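You operate a simulated robot arm through the tools that you are given. There is no shell and no other tool.

Carry out the task below with a simulated robot arm. There is one attempt and no reset: what you move stays moved.

## Task
Pack the yellow bearing with 4 strokes of the grease pump and put it in the white tray.
Fine: set it in the metal dish, yellow clamp down before the strokes. Where these are worked on the way, their far stop is far enough and under half their travel is too little: yellow clamp.

The check looks at the end state, three seconds after you hand in, the way a careful person would. Anything else that was tipped, shoved, dropped, spilled or broken makes it a failure.

## Robot
A 7-joint arm with a two-finger parallel gripper, fixed in place. Base frame: the origin is on the floor under the middle of its stand, x ahead of it, y to its left, z up. Units: m, rad, N and s.
With the tool pointing down near the work surface it reaches from about 0.52 to 0.96 m from the base axis. Its first joint turns from -2.897 to 2.897 rad. Payload 3.91 kg.
Tool frame: the origin (TCP) lies between the finger pads and is the grasp point; the fingertips stand 0.03 m ahead of it; z points along the fingers, y is the line along which they close. Largest opening 0.11 m; finger width 0.02, thickness 0.01; the body of the gripper, 0.048 by 0.112 m, starts 0.055 m behind the TCP.
Orientation is that of the tool frame in the base frame, as a unit quaternion [w, x, y, z]. With the fingers straight down and closing along the base's y, the tool's x points along the base's -x, its y along +y and its z along -z.

## Interface
- The arm moves only by the tool step_arm. Its argument "targets" is a list of rows, each a list of 3 entries, a list of its own where there are three numbers: the shift along the tool's x, y, z in units of 100 mm (1.0 is 100 mm), then the turn, a rotation vector about the tool's x, y, z in units of 180 degrees (1.0 is 180 degrees), then the finger opening in m, from 0 to 0.11. In form: [[[dx, dy, dz], [rx, ry, rz], fingers], ...]. A call has 1 to 20 rows; each row is the pose to reach, as a shift and turn from the pose commanded when the call began, along the tool's axes at that moment. A call with a number of a shift or a turn outside -1 to 1 is refused whole. Rows are played at 5 a second. More than 0.05 m and 0.15 rad between two rows, or a gripper value outside its range, and nothing of the call is played. A pose out of reach is approached as far as the arm can. The call stops where the force on the tool passes 70 N (or 10 N more than at its start, if that is more) or the arm is blocked; 0.2 s more then pass. The fingers move at their own pace (about 0.072 m/s each) and stop on an object; they squeeze with about 25 N. The grip force told is the motor's: it shows also when the fingers shut on nothing. Time passes only in rows, and 0.2 s behind the last, so rows that repeat a pose let the fingers close. It gives the time, the measured TCP pose, the force on the tool (base axes), the opening and the grip force at its end, in the units of the frame above (readings bear some noise), with the torque about the TCP (base axes, N m) and any sound that the robot's microphone picked up, and new pictures: "pictures" is both (left out), scene, wrist or none.
- Cameras (640 x 400 px; columns grow to the right, rows downward): "scene" is fixed at [0.05, 0.4989, 1.4895]; the picture's right is [-0.16, -0.99, 0.00], its down [-0.52, 0.08, -0.85] and it looks along [0.84, -0.14, -0.52] (base axes); focal length 336 px, centre (320, 200). "wrist" rides on the gripper at [0.072, 0.017, -0.103] in the tool frame; the picture's right is [-0.23, 0.97, 0.00], its down [-0.76, -0.18, -0.62] and it looks along [-0.61, -0.14, 0.78] (tool axes); focal length 222 px, centre (320, 200). There is no depth. A picture from a camera that has moved, and an enlarged one, comes with that camera's place and axes in the base frame and with its lens.
- move_column(by): slides the trunk up (or, below 0, down) by that many m; the arm rides with it, the base frame stays. It gives what a move gives, with no picture.
- inspect(camera, box): a new picture of the part [left, top, right, bottom] of that camera's present view, enlarged. No time passes.
- close_job(): hands the job in; it is judged then, once.

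Nothing tells you positions but the pictures and the camera data. Unless the task says otherwise, let go and move clear before handing in.

The tools are called as name(argument=value, ...) on one line, values as JSON. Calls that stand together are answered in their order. step_arm: Moves the arm, as the interface text tells. Its arguments: {"type":"object","properties":{"targets":{"type":"array"},"pictures":{"type":"string","enum":["both","scene","wrist","none"]}},"required":["targets"]} The other tools are called the same way: move_column (by) moves the trunk up or down; inspect (camera, box) takes an enlarged picture of a part of a camera's view; close_job () hands the job in.

At the start:

```text
t: 0.0
position: [0.4407, 0.231, 1.3299]
tool_rot: [0.0, 0.0, 1.0, 0.001]
force: [0.2, 0.2, -0.3]
ft_torque: [-0.01, 0.0, 0.01]
gripper_width: 0.1099
grip_force: 0.1
trunk travel left (down, up): [-0.654, 0.029]
```

scene: 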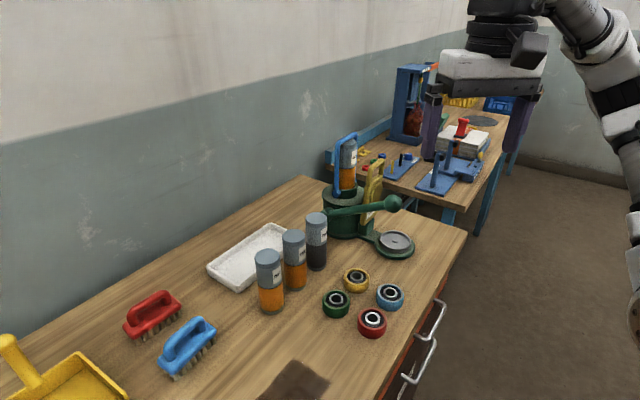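
wrist: 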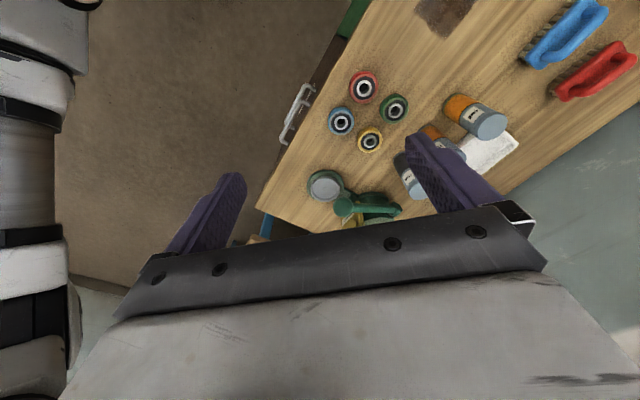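

I see a workbench with a grease pump (green, with lever and a metal dish), four bearings (yellow, green, blue, red), three cartridges, a white tray and brushes. First I'll take enlarged pictures to work out where everything is.

inspect(camera="scene", box=[300, 120, 460, 270])

inspect(camera="scene", box=[190, 200, 430, 350])

inspect(camera="wrist", box=[260, 60, 540, 240])

```text
2.67 times, centred on (380, 195) of scene
camera zoom: at [0.05, 0.4989, 1.4895], right [-0.16, -0.99, 0.0], down [-0.52, 0.08, -0.85], along [0.84, -0.14, -0.52], focal length 896 px, centre (160, 213)
```

zoom: 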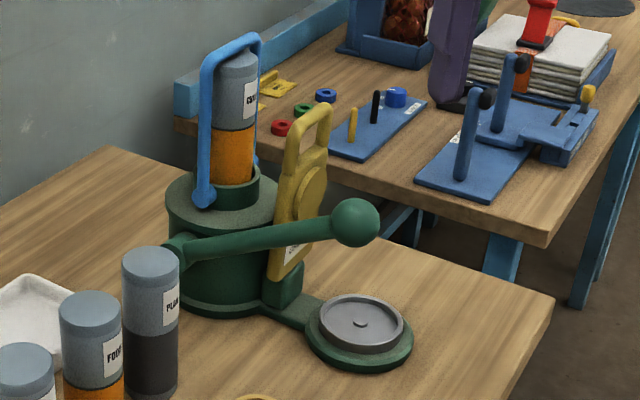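

```text
2.67 times, centred on (310, 275) of scene
camera zoom: at [0.05, 0.4989, 1.4895], right [-0.16, -0.99, 0.0], down [-0.52, 0.08, -0.85], along [0.84, -0.14, -0.52], focal length 896 px, centre (347, 0)
```

zoom: 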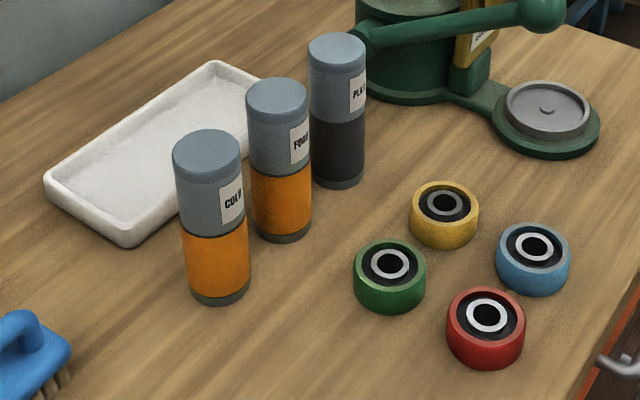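

```text
2.22 times, centred on (400, 150) of wrist
camera zoom: at [0.3681, 0.2468, 1.4327], right [0.23, 0.97, 0.0], down [0.76, -0.18, 0.62], along [0.61, -0.14, -0.78], focal length 494 px, centre (142, 311)
```

zoom: 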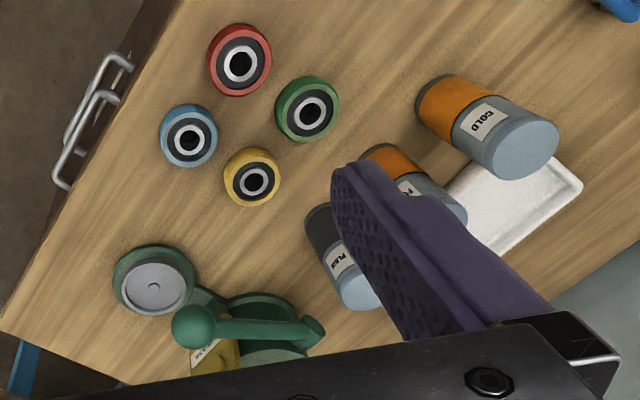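

The yellow bearing looks to be near (0.62, 0.32, 0.91), the dish near (0.73, 0.18, 0.92) and the lever knob near (0.67, 0.225, 1.08). The table's front edge runs diagonally, roughly along x + y = 0.71. I'll zoom in on the labels first, then lower the trunk a little for a closer look.

inspect(camera="scene", box=[325, 125, 405, 205])

inspect(camera="scene", box=[350, 180, 430, 265])

move_column(by=-0.15)

```text
5.00 times, centred on (365, 165) of scene
camera zoom: at [0.05, 0.4989, 1.4895], right [-0.16, -0.99, 0.0], down [-0.52, 0.08, -0.85], along [0.84, -0.14, -0.52], focal length 1679 px, centre (95, 375)
```

zoom: 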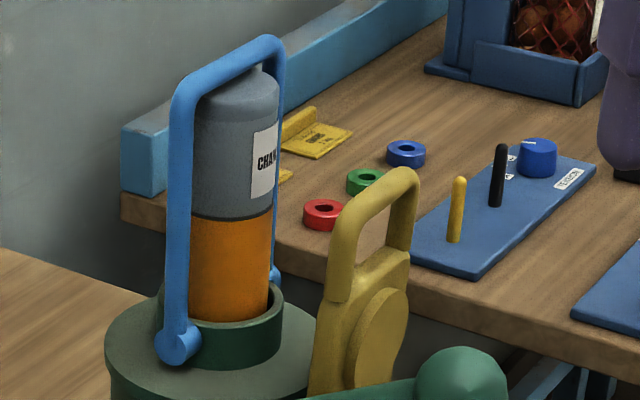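

```text
4.71 times, centred on (390, 222) of scene
camera zoom: at [0.05, 0.4989, 1.4895], right [-0.16, -0.99, 0.0], down [-0.52, 0.08, -0.85], along [0.84, -0.14, -0.52], focal length 1581 px, centre (-9, 94)
```

zoom: 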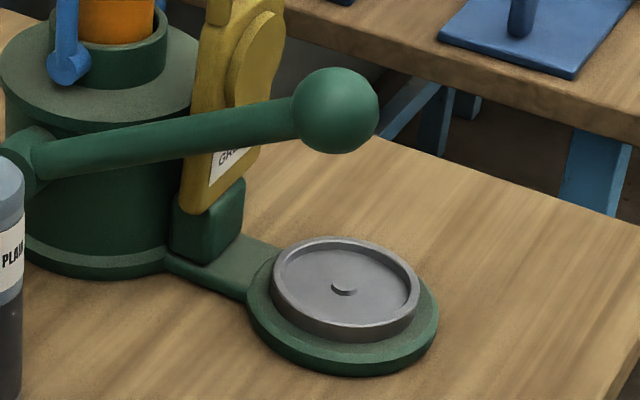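

```text
t: 1.8
position: [0.4402, 0.231, 1.1792]
tool_rot: [0.0, 0.0, 1.0, 0.001]
force: [0.1, -0.3, -1.3]
ft_torque: [-0.01, 0.01, -0.01]
gripper_width: 0.11
grip_force: 0.1
trunk travel left (down, up): [-0.504, 0.179]
```

The cartridge in the pump reads "CHAIN", but the task doesn't name a grease, so I'll leave it alone. The yellow clamp is hinged at the green block and should swing down over the dish. Next I'll raise the view slightly and look from the wrist.

step_arm(targets=[[[0, 0, 0], [0, 0, 0], 0.11]], pictures="both")

```text
t: 2.1
position: [0.4394, 0.2304, 1.1791]
tool_rot: [0.0, 0.0, 1.0, 0.001]
force: [0.1, -0.4, 0.8]
ft_torque: [-0.01, -0.03, 0.0]
gripper_width: 0.1101
grip_force: 0.1
trunk travel left (down, up): [-0.504, 0.179]
camera wrist: at [0.3681, 0.2468, 1.2827], right [0.23, 0.97, 0.0], down [0.76, -0.18, 0.62], along [0.61, -0.14, -0.78], focal length 222 px, centre (320, 200)
```

scene: 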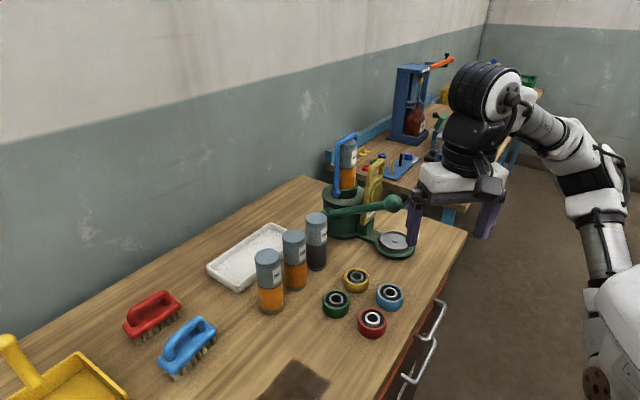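
wrist: 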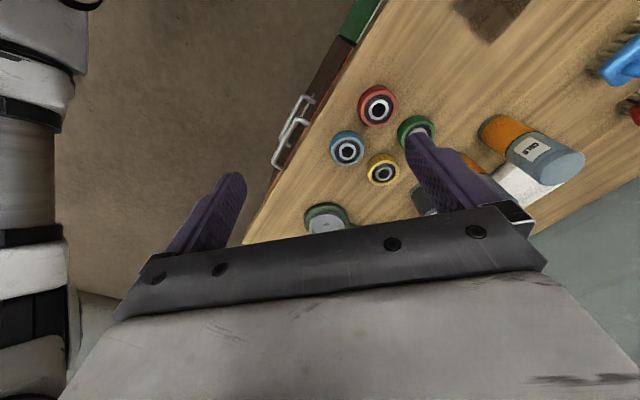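

The bearings form a grid turned 45°, and the pump's dish, clamp and lever all face the table's front edge. I need a more exact fix on the knob, clamp and dish, so I'll move the wrist camera forward and up to look down on the pump.

step_arm(targets=[[[-0.25, 0, -0.25], [0, 0, 0], 0.11], [[-0.5, 0, -0.5], [0, 0, 0], 0.11], [[-0.75, 0, -0.75], [0, 0, 0], 0.11], [[-1.0, 0, -1.0], [0, 0, 0], 0.11], [[-1.0, 0, -1.0], [0, 0, 0], 0.11]], pictures="both")

```text
t: 3.4
position: [0.5213, 0.2253, 1.1783]
tool_rot: [0.0, -0.001, 1.0, 0.003]
force: [1.1, -0.2, 0.1]
ft_torque: [-0.01, 0.01, 0.01]
gripper_width: 0.1098
grip_force: 0.1
out of reach, approached as far as the arm can: row 1, 2, 3, 4, 5
trunk travel left (down, up): [-0.504, 0.179]
camera wrist: at [0.451, 0.2404, 1.2817], right [0.23, 0.97, 0.01], down [0.76, -0.18, 0.62], along [0.61, -0.14, -0.78], focal length 222 px, centre (320, 200)
```

scene: 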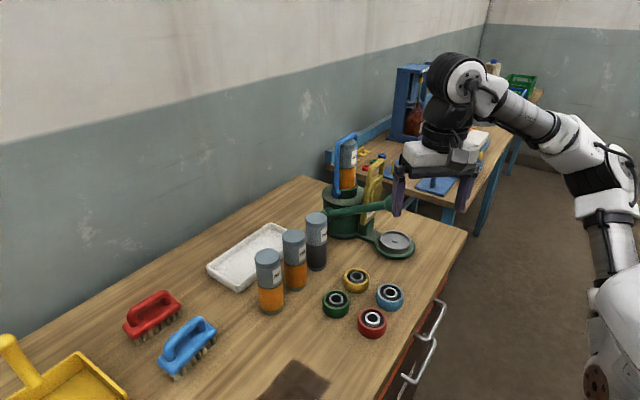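
wrist: 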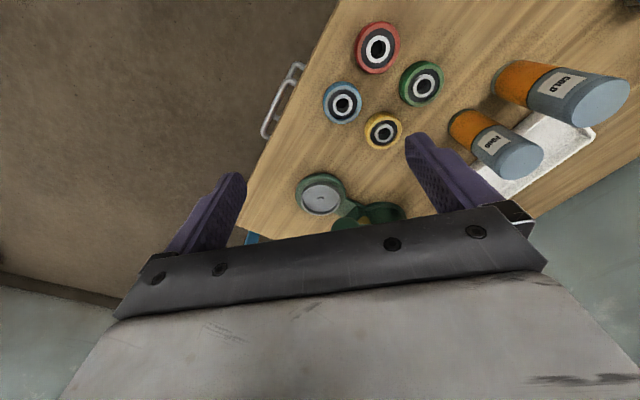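

Going up is out of the arm's reach at this trunk height, so I'll raise the trunk instead. Then I'll look down at the pump.

move_column(by=0.17)

step_arm(targets=[[[0, 0, 0], [0, 0, 0], 0.11]], pictures="wrist")

```text
t: 5.3
position: [0.5217, 0.2252, 1.3482]
tool_rot: [0.001, 0.0, 1.0, 0.004]
force: [-0.2, 1.2, -0.7]
ft_torque: [-0.03, 0.0, -0.01]
gripper_width: 0.1099
grip_force: 0.1
trunk travel left (down, up): [-0.674, 0.009]
```

```text
t: 5.7
position: [0.5216, 0.2251, 1.3478]
tool_rot: [0.0, 0.001, 1.0, 0.004]
force: [-0.1, -0.5, 0.6]
ft_torque: [0.02, -0.02, -0.02]
gripper_width: 0.11
grip_force: 0.0
trunk travel left (down, up): [-0.674, 0.009]
camera wrist: at [0.4508, 0.2405, 1.4516], right [0.23, 0.97, 0.01], down [0.76, -0.18, 0.62], along [0.61, -0.14, -0.78], focal length 222 px, centre (320, 200)
```

wrist: 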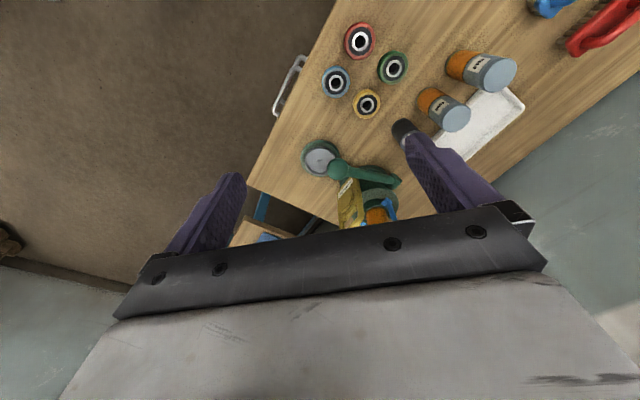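

inspect(camera="wrist", box=[240, 90, 420, 230])

inspect(camera="wrist", box=[300, 10, 540, 180])

inspect(camera="scene", box=[310, 120, 430, 265])

```text
2.86 times, centred on (330, 160) of wrist
camera zoom: at [0.4508, 0.2405, 1.4516], right [0.23, 0.97, 0.01], down [0.76, -0.18, 0.62], along [0.61, -0.14, -0.78], focal length 635 px, centre (291, 314)
```

zoom: 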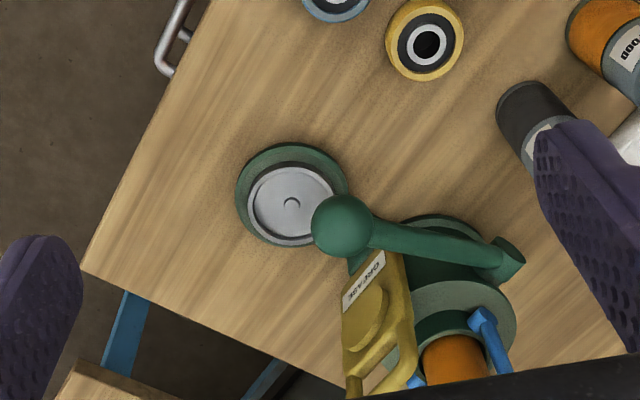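

```text
2.35 times, centred on (420, 95) of wrist
camera zoom: at [0.4508, 0.2405, 1.4516], right [0.23, 0.97, 0.01], down [0.76, -0.18, 0.62], along [0.61, -0.14, -0.78], focal length 523 px, centre (85, 447)
```

zoom: 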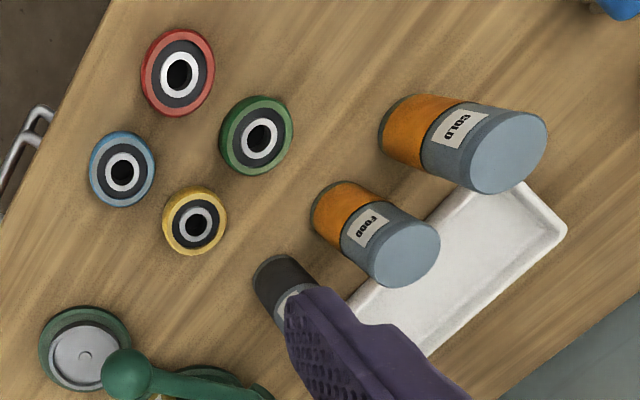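

```text
2.76 times, centred on (370, 192) of scene
camera zoom: at [0.05, 0.4989, 1.4895], right [-0.16, -0.99, 0.0], down [-0.52, 0.08, -0.85], along [0.84, -0.14, -0.52], focal length 926 px, centre (182, 221)
```

zoom: 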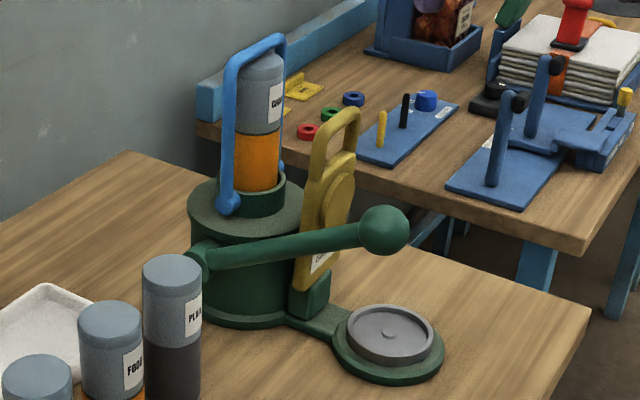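

Fixes so far: knob about (0.674, 0.225, 1.08), dish floor about (0.743, 0.174, 0.906). I'll zoom in on the yellow bearing, the dish and the clamp to get their sizes.

inspect(camera="scene", box=[326, 258, 390, 298])

inspect(camera="scene", box=[364, 220, 428, 260])

inspect(camera="scene", box=[345, 155, 425, 245])

```text
10.00 times, centred on (358, 278) of scene
camera zoom: at [0.05, 0.4989, 1.4895], right [-0.16, -0.99, 0.0], down [-0.52, 0.08, -0.85], along [0.84, -0.14, -0.52], focal length 3359 px, centre (-60, -580)
```

zoom: 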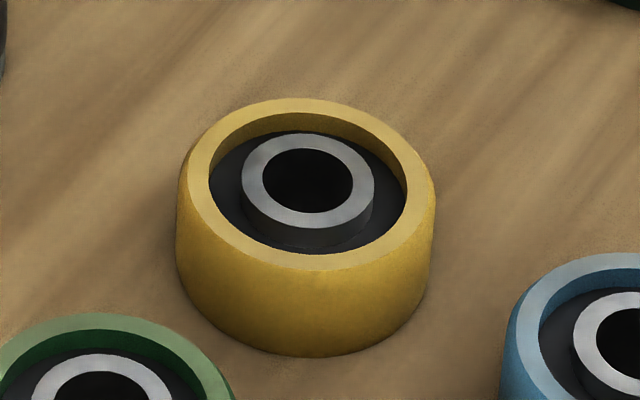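

```text
10.00 times, centred on (396, 240) of scene
camera zoom: at [0.05, 0.4989, 1.4895], right [-0.16, -0.99, 0.0], down [-0.52, 0.08, -0.85], along [0.84, -0.14, -0.52], focal length 3359 px, centre (-440, -200)
```

zoom: 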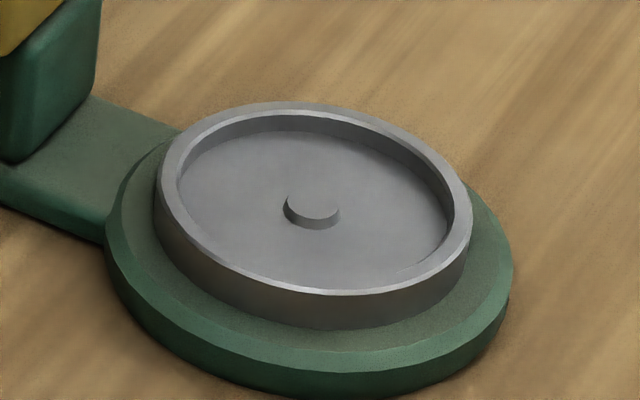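

```text
4.44 times, centred on (385, 200) of scene
camera zoom: at [0.05, 0.4989, 1.4895], right [-0.16, -0.99, 0.0], down [-0.52, 0.08, -0.85], along [0.84, -0.14, -0.52], focal length 1493 px, centre (31, 200)
```

zoom: 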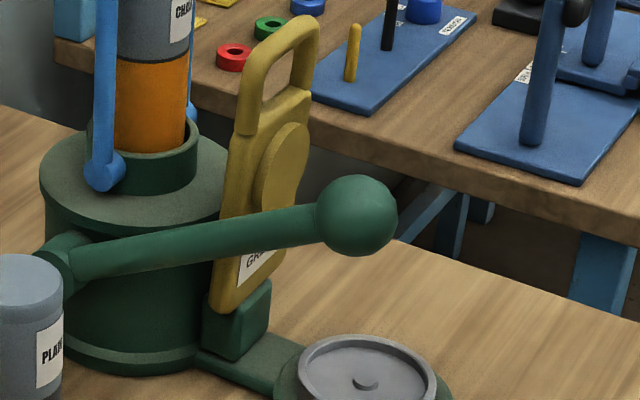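

The bearing measures about 60 mm across and 28 mm high, with its top at about z = 0.91. The dish is about 74 mm inside with a low rim and a centre pin, so the fingers must stay above the rim. To clear the knob and the upright clamp, I'll use a hand tilted about 30° and keep the finger line level. I'll lower the trunk now.

move_column(by=-0.25)

step_arm(targets=[[[0, 0, 0], [0, 0, 0], 0.09]], pictures="both")

```text
t: 8.2
position: [0.5213, 0.2246, 1.0975]
tool_rot: [0.001, -0.001, 1.0, 0.004]
force: [0.4, 0.5, -0.2]
ft_torque: [-0.02, -0.01, 0.04]
gripper_width: 0.1101
grip_force: 0.0
trunk travel left (down, up): [-0.424, 0.259]
```

```text
t: 8.7
position: [0.5229, 0.2247, 1.0981]
tool_rot: [0.001, -0.001, 1.0, 0.003]
force: [-0.2, 0.4, -0.1]
ft_torque: [0.01, -0.02, -0.03]
gripper_width: 0.0899
grip_force: 0.0
trunk travel left (down, up): [-0.424, 0.259]
camera wrist: at [0.4508, 0.2405, 1.2016], right [0.23, 0.97, 0.01], down [0.76, -0.18, 0.62], along [0.61, -0.14, -0.78], focal length 222 px, centre (320, 200)
```

scene: 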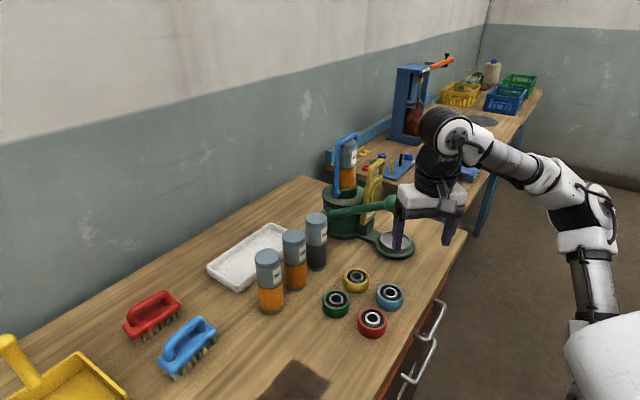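
wrist: 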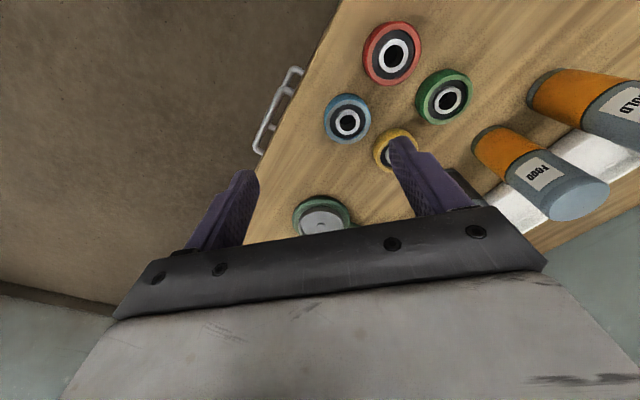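

The gripper hangs over the front edge of the table, with the yellow bearing ahead and to the left. Now I'll move towards the bearing at a safe height while tilting the hand back 30°.

step_arm(targets=[[[-0.1, 0.18, 0], [0, -0.0333, 0], 0.09], [[-0.2, 0.36, 0], [0, -0.0667, 0], 0.09], [[-0.3, 0.54, 0], [0, -0.1, 0], 0.09], [[-0.4, 0.72, 0], [0, -0.1333, 0], 0.09], [[-0.5, 0.9, 0], [0, -0.1667, 0], 0.09], [[-0.5, 0.9, 0], [0, -0.1667, 0], 0.09]], pictures="both")

```text
t: 10.1
position: [0.573, 0.3174, 1.0964]
tool_rot: [0.26, 0.0, 0.966, 0.005]
force: [0.4, 0.4, 0.6]
ft_torque: [-0.01, -0.01, 0.04]
gripper_width: 0.0898
grip_force: 0.1
trunk travel left (down, up): [-0.424, 0.259]
camera wrist: at [0.4595, 0.3318, 1.15], right [0.2, 0.97, 0.12], down [0.35, -0.19, 0.92], along [0.92, -0.14, -0.37], focal length 222 px, centre (320, 200)
```

scene: 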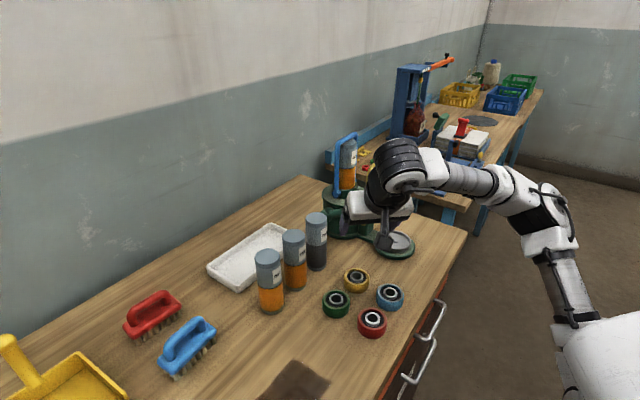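
wrist: 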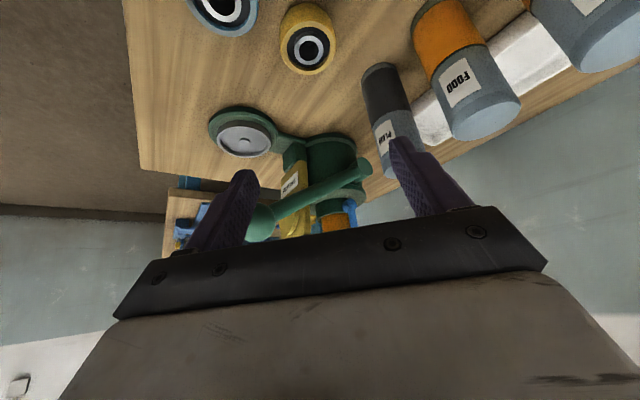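

The tilted wrist view now shows the pump, clamp and bearing well. I'll zoom in here for a second fix.

inspect(camera="wrist", box=[180, 80, 400, 240])

inspect(camera="wrist", box=[240, 0, 400, 100])

```text
2.50 times, centred on (290, 160) of wrist
camera zoom: at [0.4595, 0.3318, 1.15], right [0.2, 0.97, 0.12], down [0.35, -0.19, 0.92], along [0.92, -0.14, -0.37], focal length 555 px, centre (395, 300)
```

zoom: 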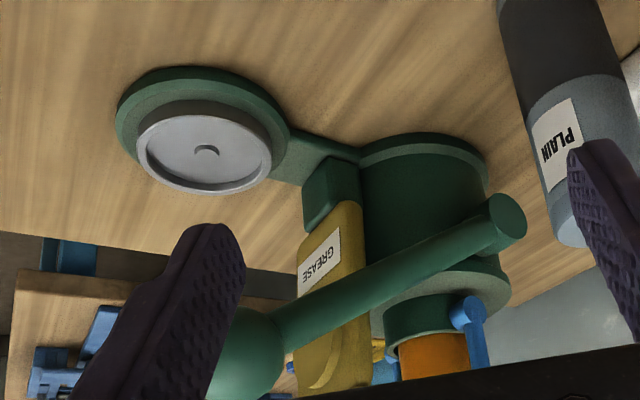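

```text
4.00 times, centred on (320, 50) of wrist
camera zoom: at [0.4595, 0.3318, 1.15], right [0.2, 0.97, 0.12], down [0.35, -0.19, 0.92], along [0.92, -0.14, -0.37], focal length 888 px, centre (320, 800)
```

zoom: 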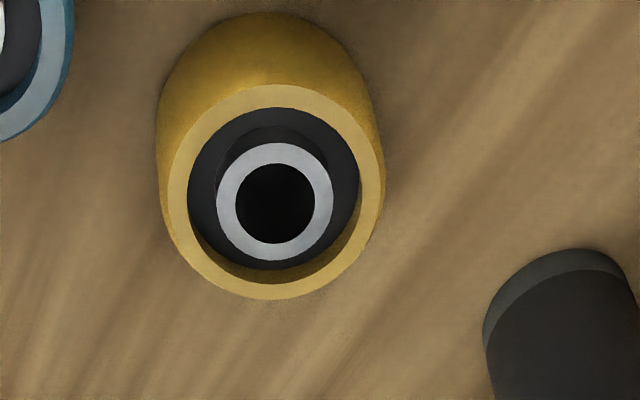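

Combining the views, the yellow bearing's top centre is about (0.619, 0.317, 0.911) and the table is at about 0.883. I'll go to a pre-grasp 0.1 m above the grasp height, keeping the 30° tilt.

step_arm(targets=[[[0.03, 0, 0.27], [0, 0, 0], 0.09], [[0.06, 0, 0.55], [0, 0, 0], 0.09], [[0.094, 0, 0.823], [0, 0, 0], 0.09], [[0.094, 0, 0.823], [0, 0, 0], 0.09]], pictures="both")

```text
t: 11.1
position: [0.6055, 0.3152, 1.0209]
tool_rot: [0.259, 0.001, 0.966, 0.003]
force: [0.6, 0.3, -0.2]
ft_torque: [0.0, -0.01, 0.0]
gripper_width: 0.0897
grip_force: 0.0
trunk travel left (down, up): [-0.424, 0.259]
camera wrist: at [0.4923, 0.3312, 1.0755], right [0.2, 0.97, 0.12], down [0.35, -0.18, 0.92], along [0.92, -0.14, -0.38], focal length 222 px, centre (320, 200)
```

scene: 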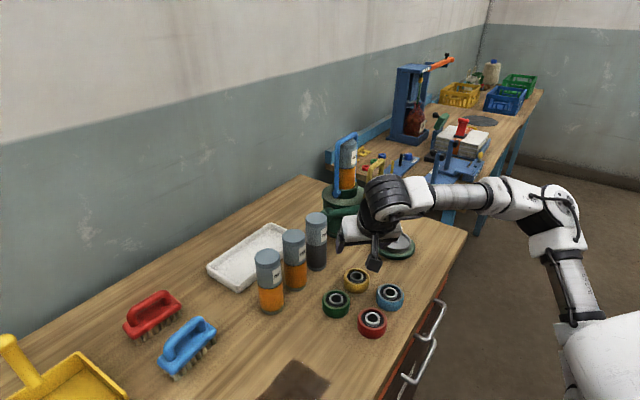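
wrist: 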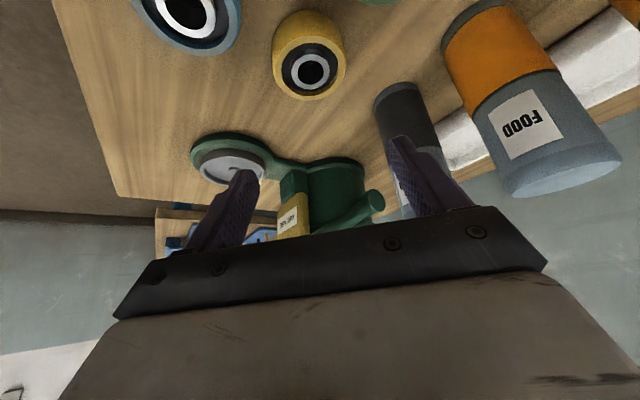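

inspect(camera="wrist", box=[250, 0, 378, 110])

inspect(camera="scene", box=[310, 200, 430, 320])

```text
3.64 times, centred on (314, 55) of wrist
camera zoom: at [0.4923, 0.3312, 1.0755], right [0.2, 0.97, 0.12], down [0.35, -0.18, 0.92], along [0.92, -0.14, -0.38], focal length 808 px, centre (342, 727)
```

zoom: 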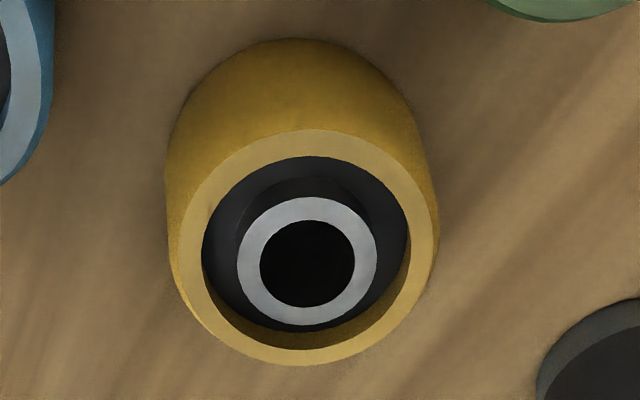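

```text
3.33 times, centred on (370, 260) of scene
camera zoom: at [0.05, 0.4989, 1.4895], right [-0.16, -0.99, 0.0], down [-0.52, 0.08, -0.85], along [0.84, -0.14, -0.52], focal length 1120 px, centre (153, 0)
```

zoom: 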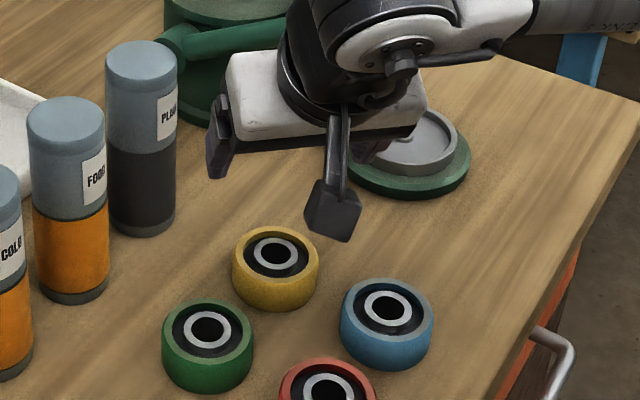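

The bearing centre agrees at about (0.618, 0.317). The hand's overhang clears the red bearing, so I'll descend straight to the grasp height with the fingers open.

step_arm(targets=[[[0.15, 0.01, 0.26], [0, 0, 0], 0.09], [[0.3, 0.015, 0.52], [0, 0, 0], 0.09], [[0.4, 0.015, 0.69], [0, 0, 0], 0.09], [[0.475, 0.015, 0.823], [0, 0, 0], 0.09], [[0.475, 0.015, 0.823], [0, 0, 0], 0.09]], pictures="both")

```text
t: 12.2
position: [0.6053, 0.3197, 0.9247]
tool_rot: [0.259, 0.001, 0.966, 0.003]
force: [-0.4, -0.7, 0.3]
ft_torque: [0.0, 0.01, 0.02]
gripper_width: 0.09
grip_force: 0.0
trunk travel left (down, up): [-0.424, 0.259]
camera wrist: at [0.4919, 0.3359, 0.9787], right [0.2, 0.97, 0.12], down [0.35, -0.18, 0.92], along [0.92, -0.14, -0.38], focal length 222 px, centre (320, 200)
```

scene: 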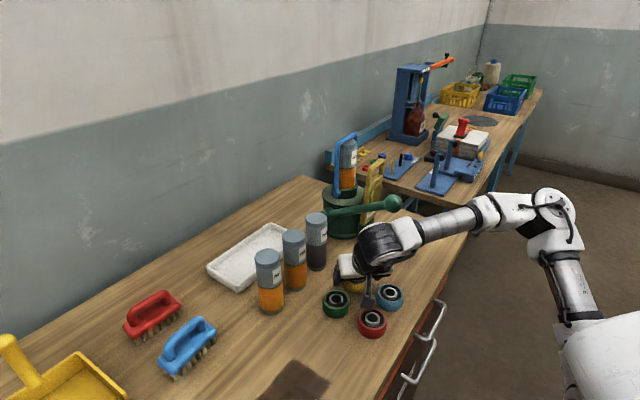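
wrist: 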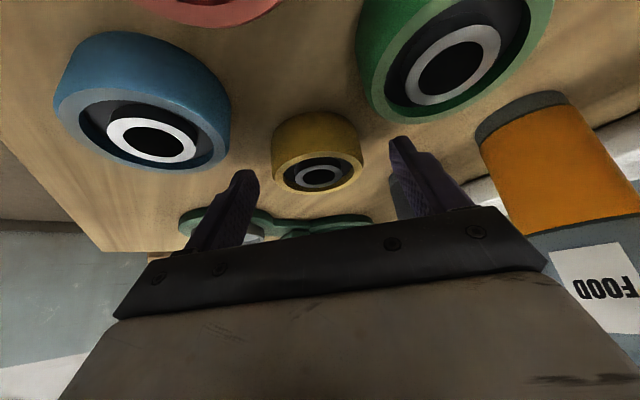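

inspect(camera="wrist", box=[220, 90, 420, 240])

inspect(camera="scene", box=[310, 230, 420, 320])

```text
2.67 times, centred on (320, 165) of wrist
camera zoom: at [0.4919, 0.3359, 0.9787], right [0.2, 0.97, 0.12], down [0.35, -0.18, 0.92], along [0.92, -0.14, -0.38], focal length 592 px, centre (320, 293)
```

zoom: 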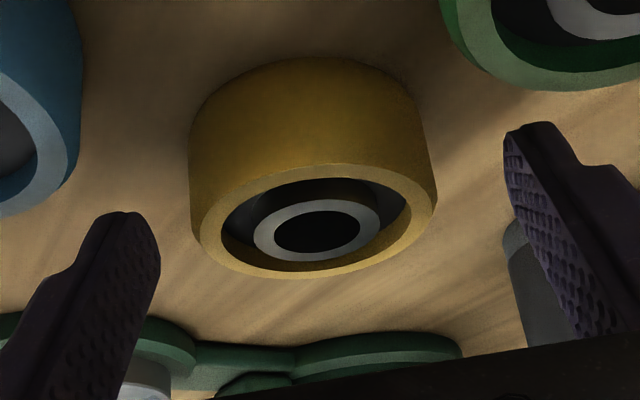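

```text
4.44 times, centred on (365, 275) of scene
camera zoom: at [0.05, 0.4989, 1.4895], right [-0.16, -0.99, 0.0], down [-0.52, 0.08, -0.85], along [0.84, -0.14, -0.52], focal length 1493 px, centre (120, -133)
```

zoom: 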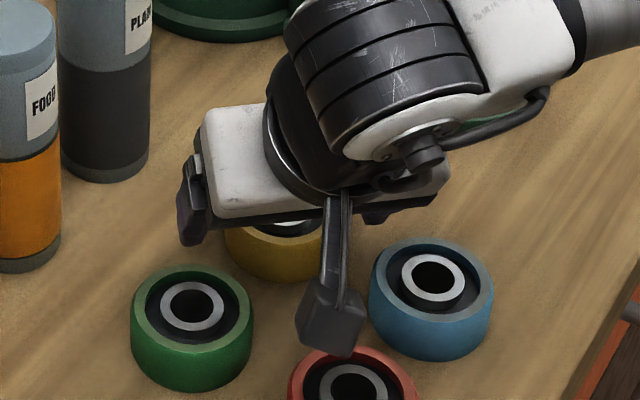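

The bearing sits centred between the fingers, with the tips below its top edge. Closing now.

step_arm(targets=[[[0, 0, 0], [0, 0, 0], 0.07], [[0, 0, 0], [0, 0, 0], 0.05], [[0, 0, 0], [0, 0, 0], 0.04], [[0, 0, 0], [0, 0, 0], 0.04], [[0, 0, 0], [0, 0, 0], 0.04]], pictures="wrist")

```text
t: 13.4
position: [0.6047, 0.3208, 0.925]
tool_rot: [0.258, 0.0, 0.966, 0.003]
force: [0.0, 0.2, -0.3]
ft_torque: [-0.08, -0.01, -0.01]
gripper_width: 0.0612
grip_force: 24.9
trunk travel left (down, up): [-0.424, 0.259]
camera wrist: at [0.4919, 0.3359, 0.979], right [0.2, 0.97, 0.12], down [0.35, -0.18, 0.92], along [0.92, -0.14, -0.38], focal length 222 px, centre (320, 200)
```

wrist: 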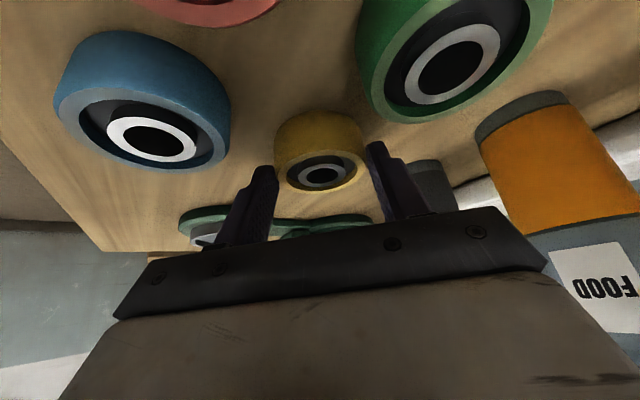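

Gripped at 61 mm with 25 N. Lifting straight up.

step_arm(targets=[[[-0.1, 0, -0.173], [0, 0, 0], 0.04], [[-0.2, 0, -0.346], [0, 0, 0], 0.04], [[-0.35, 0, -0.606], [0, 0, 0], 0.04], [[-0.5, 0, -0.866], [0, 0, 0], 0.04], [[-0.5, 0, -0.866], [0, 0, 0], 0.04]], pictures="both")

```text
t: 14.7
position: [0.6078, 0.3182, 1.0255]
tool_rot: [0.26, 0.001, 0.966, 0.003]
force: [-0.2, -0.2, -2.9]
ft_torque: [0.0, 0.05, 0.0]
gripper_width: 0.0611
grip_force: 24.9
trunk travel left (down, up): [-0.424, 0.259]
camera wrist: at [0.4937, 0.334, 1.0802], right [0.2, 0.97, 0.12], down [0.35, -0.18, 0.92], along [0.92, -0.14, -0.38], focal length 222 px, centre (320, 200)
```

scene: 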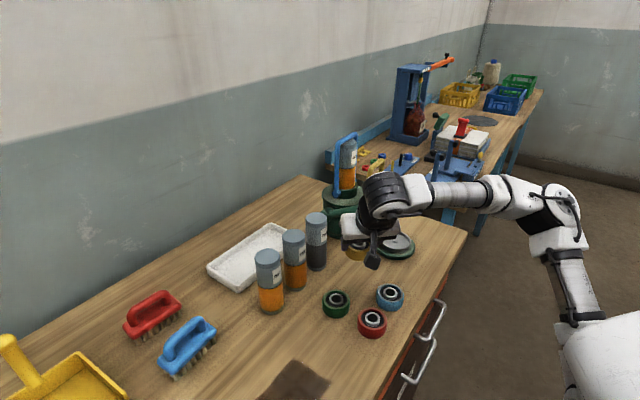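
wrist: 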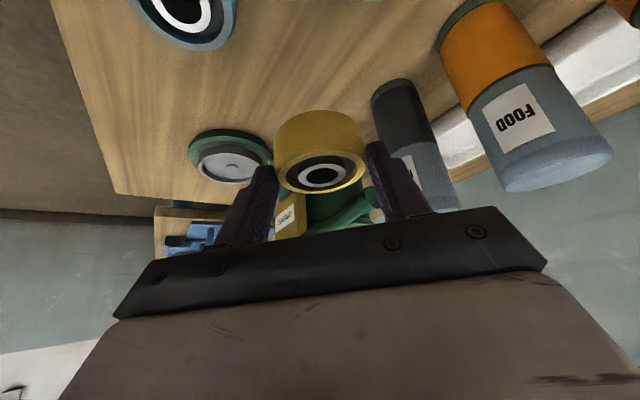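

The bearing is held level, with a weight of about 3 N. Next I'll carry it around the front of the knob, turning the hand 45° so that it leans towards the table's front edge for placing in the dish.

step_arm(targets=[[[0.0433, -0.1667, -0.025], [-0.0208, 0, -0.0361], 0.04], [[0.0867, -0.3333, -0.05], [-0.0417, 0, -0.0722], 0.04], [[0.13, -0.5, -0.075], [-0.0625, 0, -0.1083], 0.04], [[0.1733, -0.6667, -0.1], [-0.0833, 0, -0.1443], 0.04], [[0.2167, -0.8333, -0.125], [-0.1042, 0, -0.1804], 0.04], [[0.26, -1.0, -0.15], [-0.125, 0, -0.2165], 0.04], [[0.26, -1.0, -0.15], [-0.125, 0, -0.2165], 0.04]], pictures="both")

```text
t: 16.2
position: [0.5749, 0.2153, 1.0268]
tool_rot: [0.24, -0.37, 0.892, 0.102]
force: [0.9, 0.0, -3.8]
ft_torque: [-0.02, 0.04, -0.02]
gripper_width: 0.0611
grip_force: 25.2
trunk travel left (down, up): [-0.424, 0.259]
camera wrist: at [0.4827, 0.1458, 1.0806], right [-0.55, 0.83, 0.12], down [0.37, 0.12, 0.92], along [0.75, 0.55, -0.37], focal length 222 px, centre (320, 200)
```

scene: 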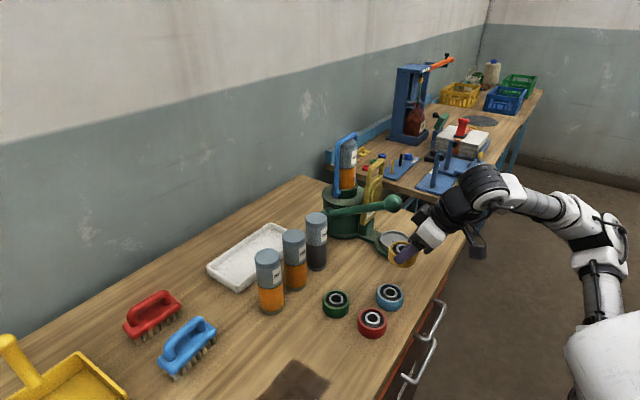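
wrist: 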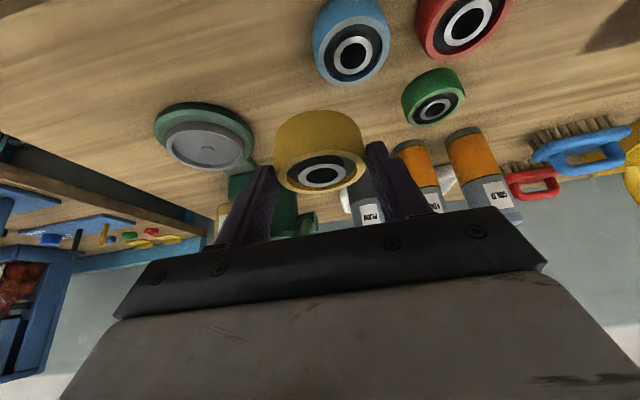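

inspect(camera="wrist", box=[140, 90, 380, 240])

inspect(camera="scene", box=[320, 170, 480, 290])

```text
2.67 times, centred on (260, 165) of wrist
camera zoom: at [0.4827, 0.1458, 1.0806], right [-0.55, 0.83, 0.12], down [0.37, 0.12, 0.92], along [0.75, 0.55, -0.37], focal length 592 px, centre (480, 293)
```

zoom: 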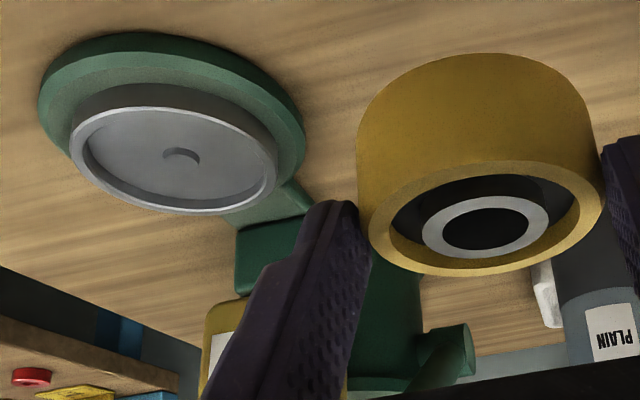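

```text
3.33 times, centred on (400, 230) of scene
camera zoom: at [0.05, 0.4989, 1.4895], right [-0.16, -0.99, 0.0], down [-0.52, 0.08, -0.85], along [0.84, -0.14, -0.52], focal length 1120 px, centre (53, 100)
```

zoom: 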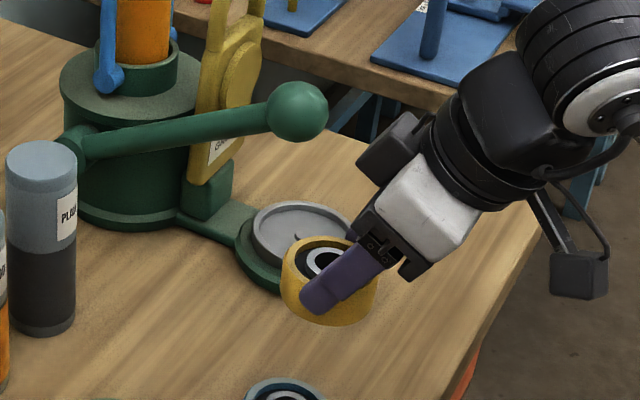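

The dish centre comes out at about (0.741, 0.1745) with its floor near z = 0.903, and the bearing's bottom hangs about 45 mm below the TCP. I'll shift sideways in front of the dish at this height first.

step_arm(targets=[[[0, -0.25, 0], [0, 0, 0], 0.04], [[0, -0.5, 0], [0, 0, 0], 0.04], [[0, -0.75, 0], [0, 0, 0], 0.04], [[0, -1.0, 0], [0, 0, 0], 0.04], [[0, -1.0, 0], [0, 0, 0], 0.04]], pictures="none")

```text
t: 17.4
position: [0.6445, 0.1455, 1.0241]
tool_rot: [0.241, -0.368, 0.892, 0.102]
force: [-0.3, 0.1, -3.7]
ft_torque: [-0.04, 0.03, -0.01]
gripper_width: 0.0611
grip_force: 24.8
trunk travel left (down, up): [-0.424, 0.259]
```

step_arm(targets=[[[0.133, -0.159, 0.073], [0, 0, 0], 0.04], [[0.266, -0.318, 0.147], [0, 0, 0], 0.04], [[0.399, -0.477, 0.22], [0, 0, 0], 0.04], [[0.399, -0.477, 0.22], [0, 0, 0], 0.04]], pictures="both")

```text
t: 18.4
position: [0.6623, 0.0939, 0.9848]
tool_rot: [0.24, -0.368, 0.892, 0.102]
force: [-0.3, 0.9, -2.8]
ft_torque: [-0.04, 0.03, 0.02]
gripper_width: 0.0613
grip_force: 25.0
trunk travel left (down, up): [-0.424, 0.259]
camera wrist: at [0.5704, 0.0237, 1.0388], right [-0.55, 0.83, 0.12], down [0.37, 0.11, 0.92], along [0.75, 0.55, -0.37], focal length 222 px, centre (320, 200)
```

scene: 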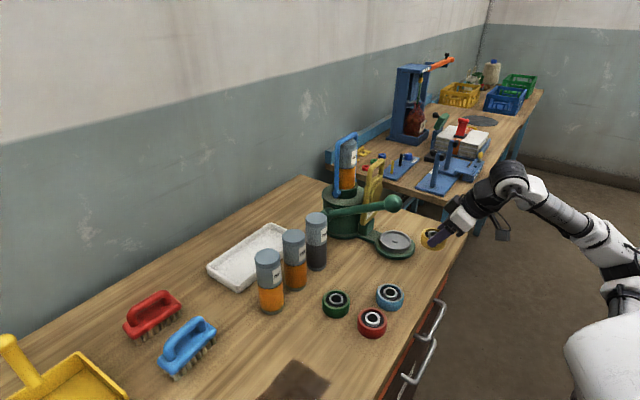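
wrist: 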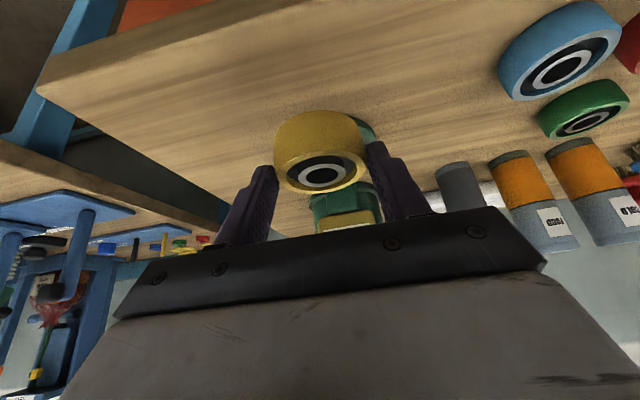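

inspect(camera="scene", box=[350, 180, 480, 270])

inspect(camera="wrist", box=[220, 90, 440, 240])

```text
4.44 times, centred on (415, 225) of scene
camera zoom: at [0.05, 0.4989, 1.4895], right [-0.16, -0.99, 0.0], down [-0.52, 0.08, -0.85], along [0.84, -0.14, -0.52], focal length 1493 px, centre (-102, 89)
```

zoom: 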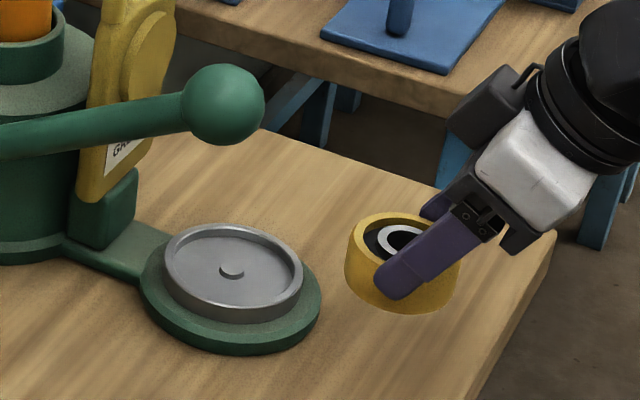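

```text
2.67 times, centred on (330, 165) of wrist
camera zoom: at [0.5704, 0.0237, 1.0388], right [-0.55, 0.83, 0.12], down [0.37, 0.11, 0.92], along [0.75, 0.55, -0.37], focal length 592 px, centre (293, 293)
```

zoom: 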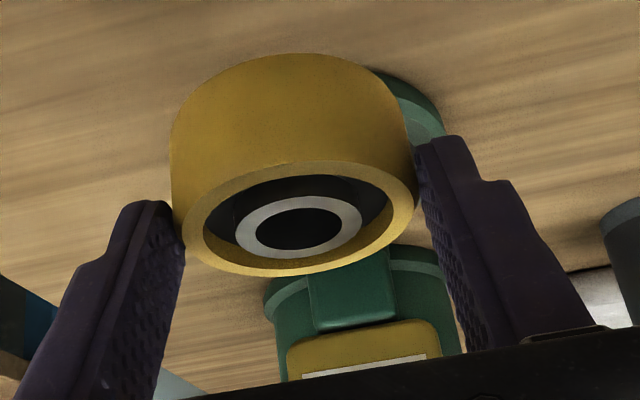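

The bearing is level and lined up with the hinge block. Sliding in towards the dish, stopping short of the centre to check.

step_arm(targets=[[[-0.187, 0.004, 0.157], [0, 0, 0], 0.04], [[-0.373, 0.009, 0.314], [0, 0, 0], 0.04], [[-0.56, 0.013, 0.471], [0, 0, 0], 0.04], [[-0.56, 0.013, 0.471], [0, 0, 0], 0.04]], pictures="both")

inspect(camera="scene", box=[350, 180, 480, 270])

inspect(camera="wrist", box=[220, 90, 440, 240])

```text
t: 19.4
position: [0.7134, 0.1486, 0.9736]
tool_rot: [0.24, -0.369, 0.892, 0.102]
force: [0.0, 0.4, -4.0]
ft_torque: [-0.06, 0.06, -0.04]
gripper_width: 0.0612
grip_force: 25.2
trunk travel left (down, up): [-0.424, 0.259]
camera wrist: at [0.6208, 0.0784, 1.0264], right [-0.55, 0.83, 0.12], down [0.37, 0.11, 0.92], along [0.75, 0.55, -0.37], focal length 222 px, centre (320, 200)
```

scene: 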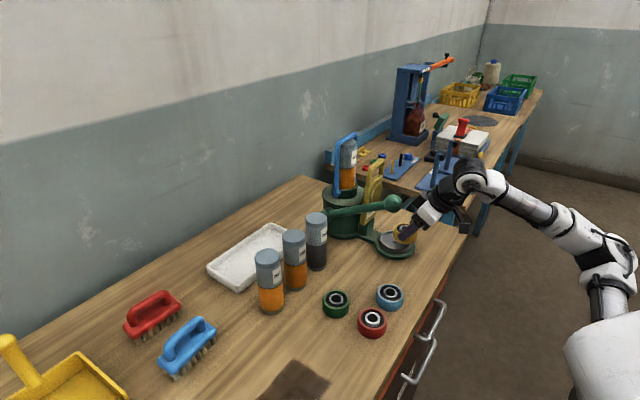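
wrist: 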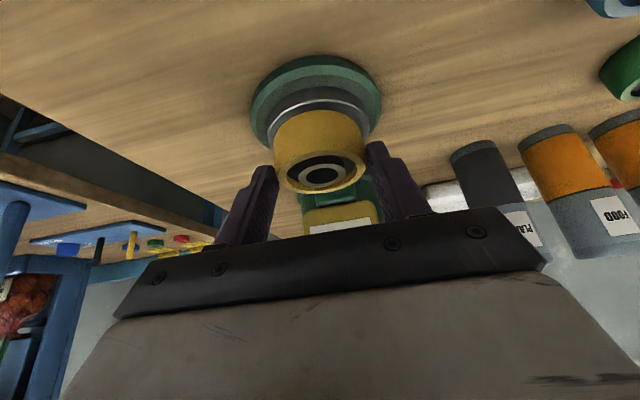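

```text
4.44 times, centred on (415, 225) of scene
camera zoom: at [0.05, 0.4989, 1.4895], right [-0.16, -0.99, 0.0], down [-0.52, 0.08, -0.85], along [0.84, -0.14, -0.52], focal length 1493 px, centre (-102, 89)
```

zoom: 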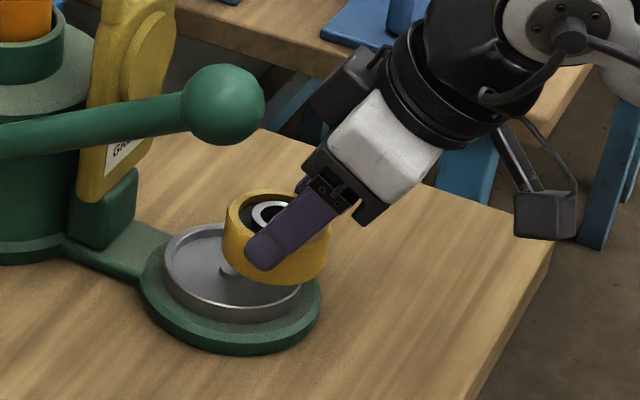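

```text
2.67 times, centred on (330, 165) of wrist
camera zoom: at [0.6208, 0.0784, 1.0264], right [-0.55, 0.83, 0.12], down [0.37, 0.11, 0.92], along [0.75, 0.55, -0.37], focal length 592 px, centre (293, 293)
```

zoom: 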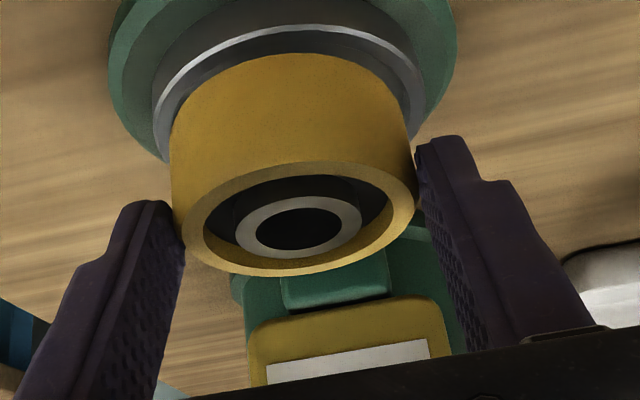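

Clearances look fine. Sliding the remaining ~26 mm, still above the rim.

step_arm(targets=[[[-0.1, -0.006, 0.08], [0, 0, 0], 0.04], [[-0.204, -0.012, 0.159], [0, 0, 0], 0.04], [[-0.204, -0.012, 0.159], [0, 0, 0], 0.04]], pictures="both")

inspect(camera="scene", box=[350, 180, 480, 270])

inspect(camera="wrist", box=[220, 90, 440, 240])

```text
t: 20.2
position: [0.7321, 0.1663, 0.9697]
tool_rot: [0.24, -0.369, 0.892, 0.102]
force: [0.1, 0.0, -3.8]
ft_torque: [-0.05, 0.07, 0.0]
gripper_width: 0.0611
grip_force: 24.9
trunk travel left (down, up): [-0.424, 0.259]
camera wrist: at [0.6394, 0.0962, 1.023], right [-0.55, 0.83, 0.12], down [0.37, 0.11, 0.92], along [0.75, 0.55, -0.37], focal length 222 px, centre (320, 200)
```

scene: 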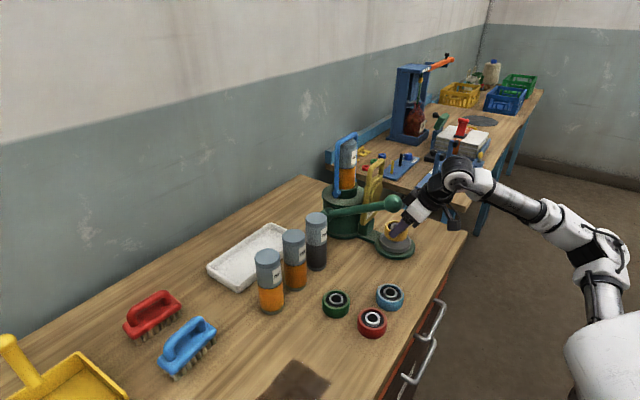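
wrist: 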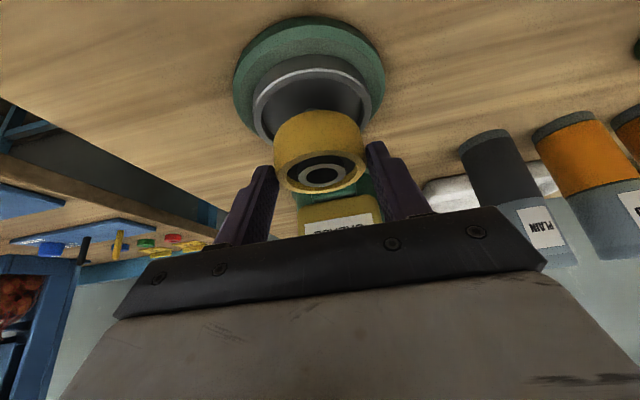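

```text
4.44 times, centred on (415, 225) of scene
camera zoom: at [0.05, 0.4989, 1.4895], right [-0.16, -0.99, 0.0], down [-0.52, 0.08, -0.85], along [0.84, -0.14, -0.52], focal length 1493 px, centre (-102, 89)
```

zoom: 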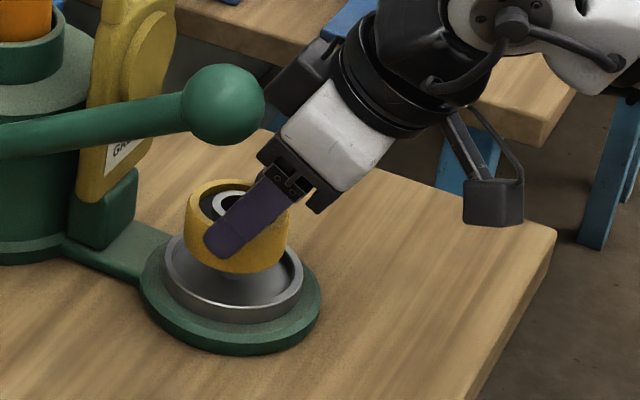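

```text
2.67 times, centred on (330, 165) of wrist
camera zoom: at [0.6394, 0.0962, 1.023], right [-0.55, 0.83, 0.12], down [0.37, 0.11, 0.92], along [0.75, 0.55, -0.37], focal length 592 px, centre (293, 293)
```

zoom: 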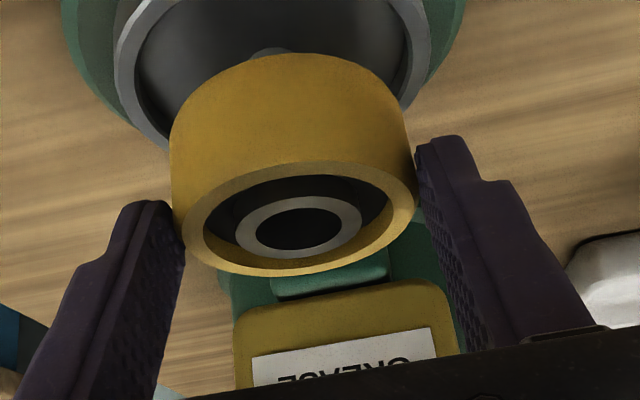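

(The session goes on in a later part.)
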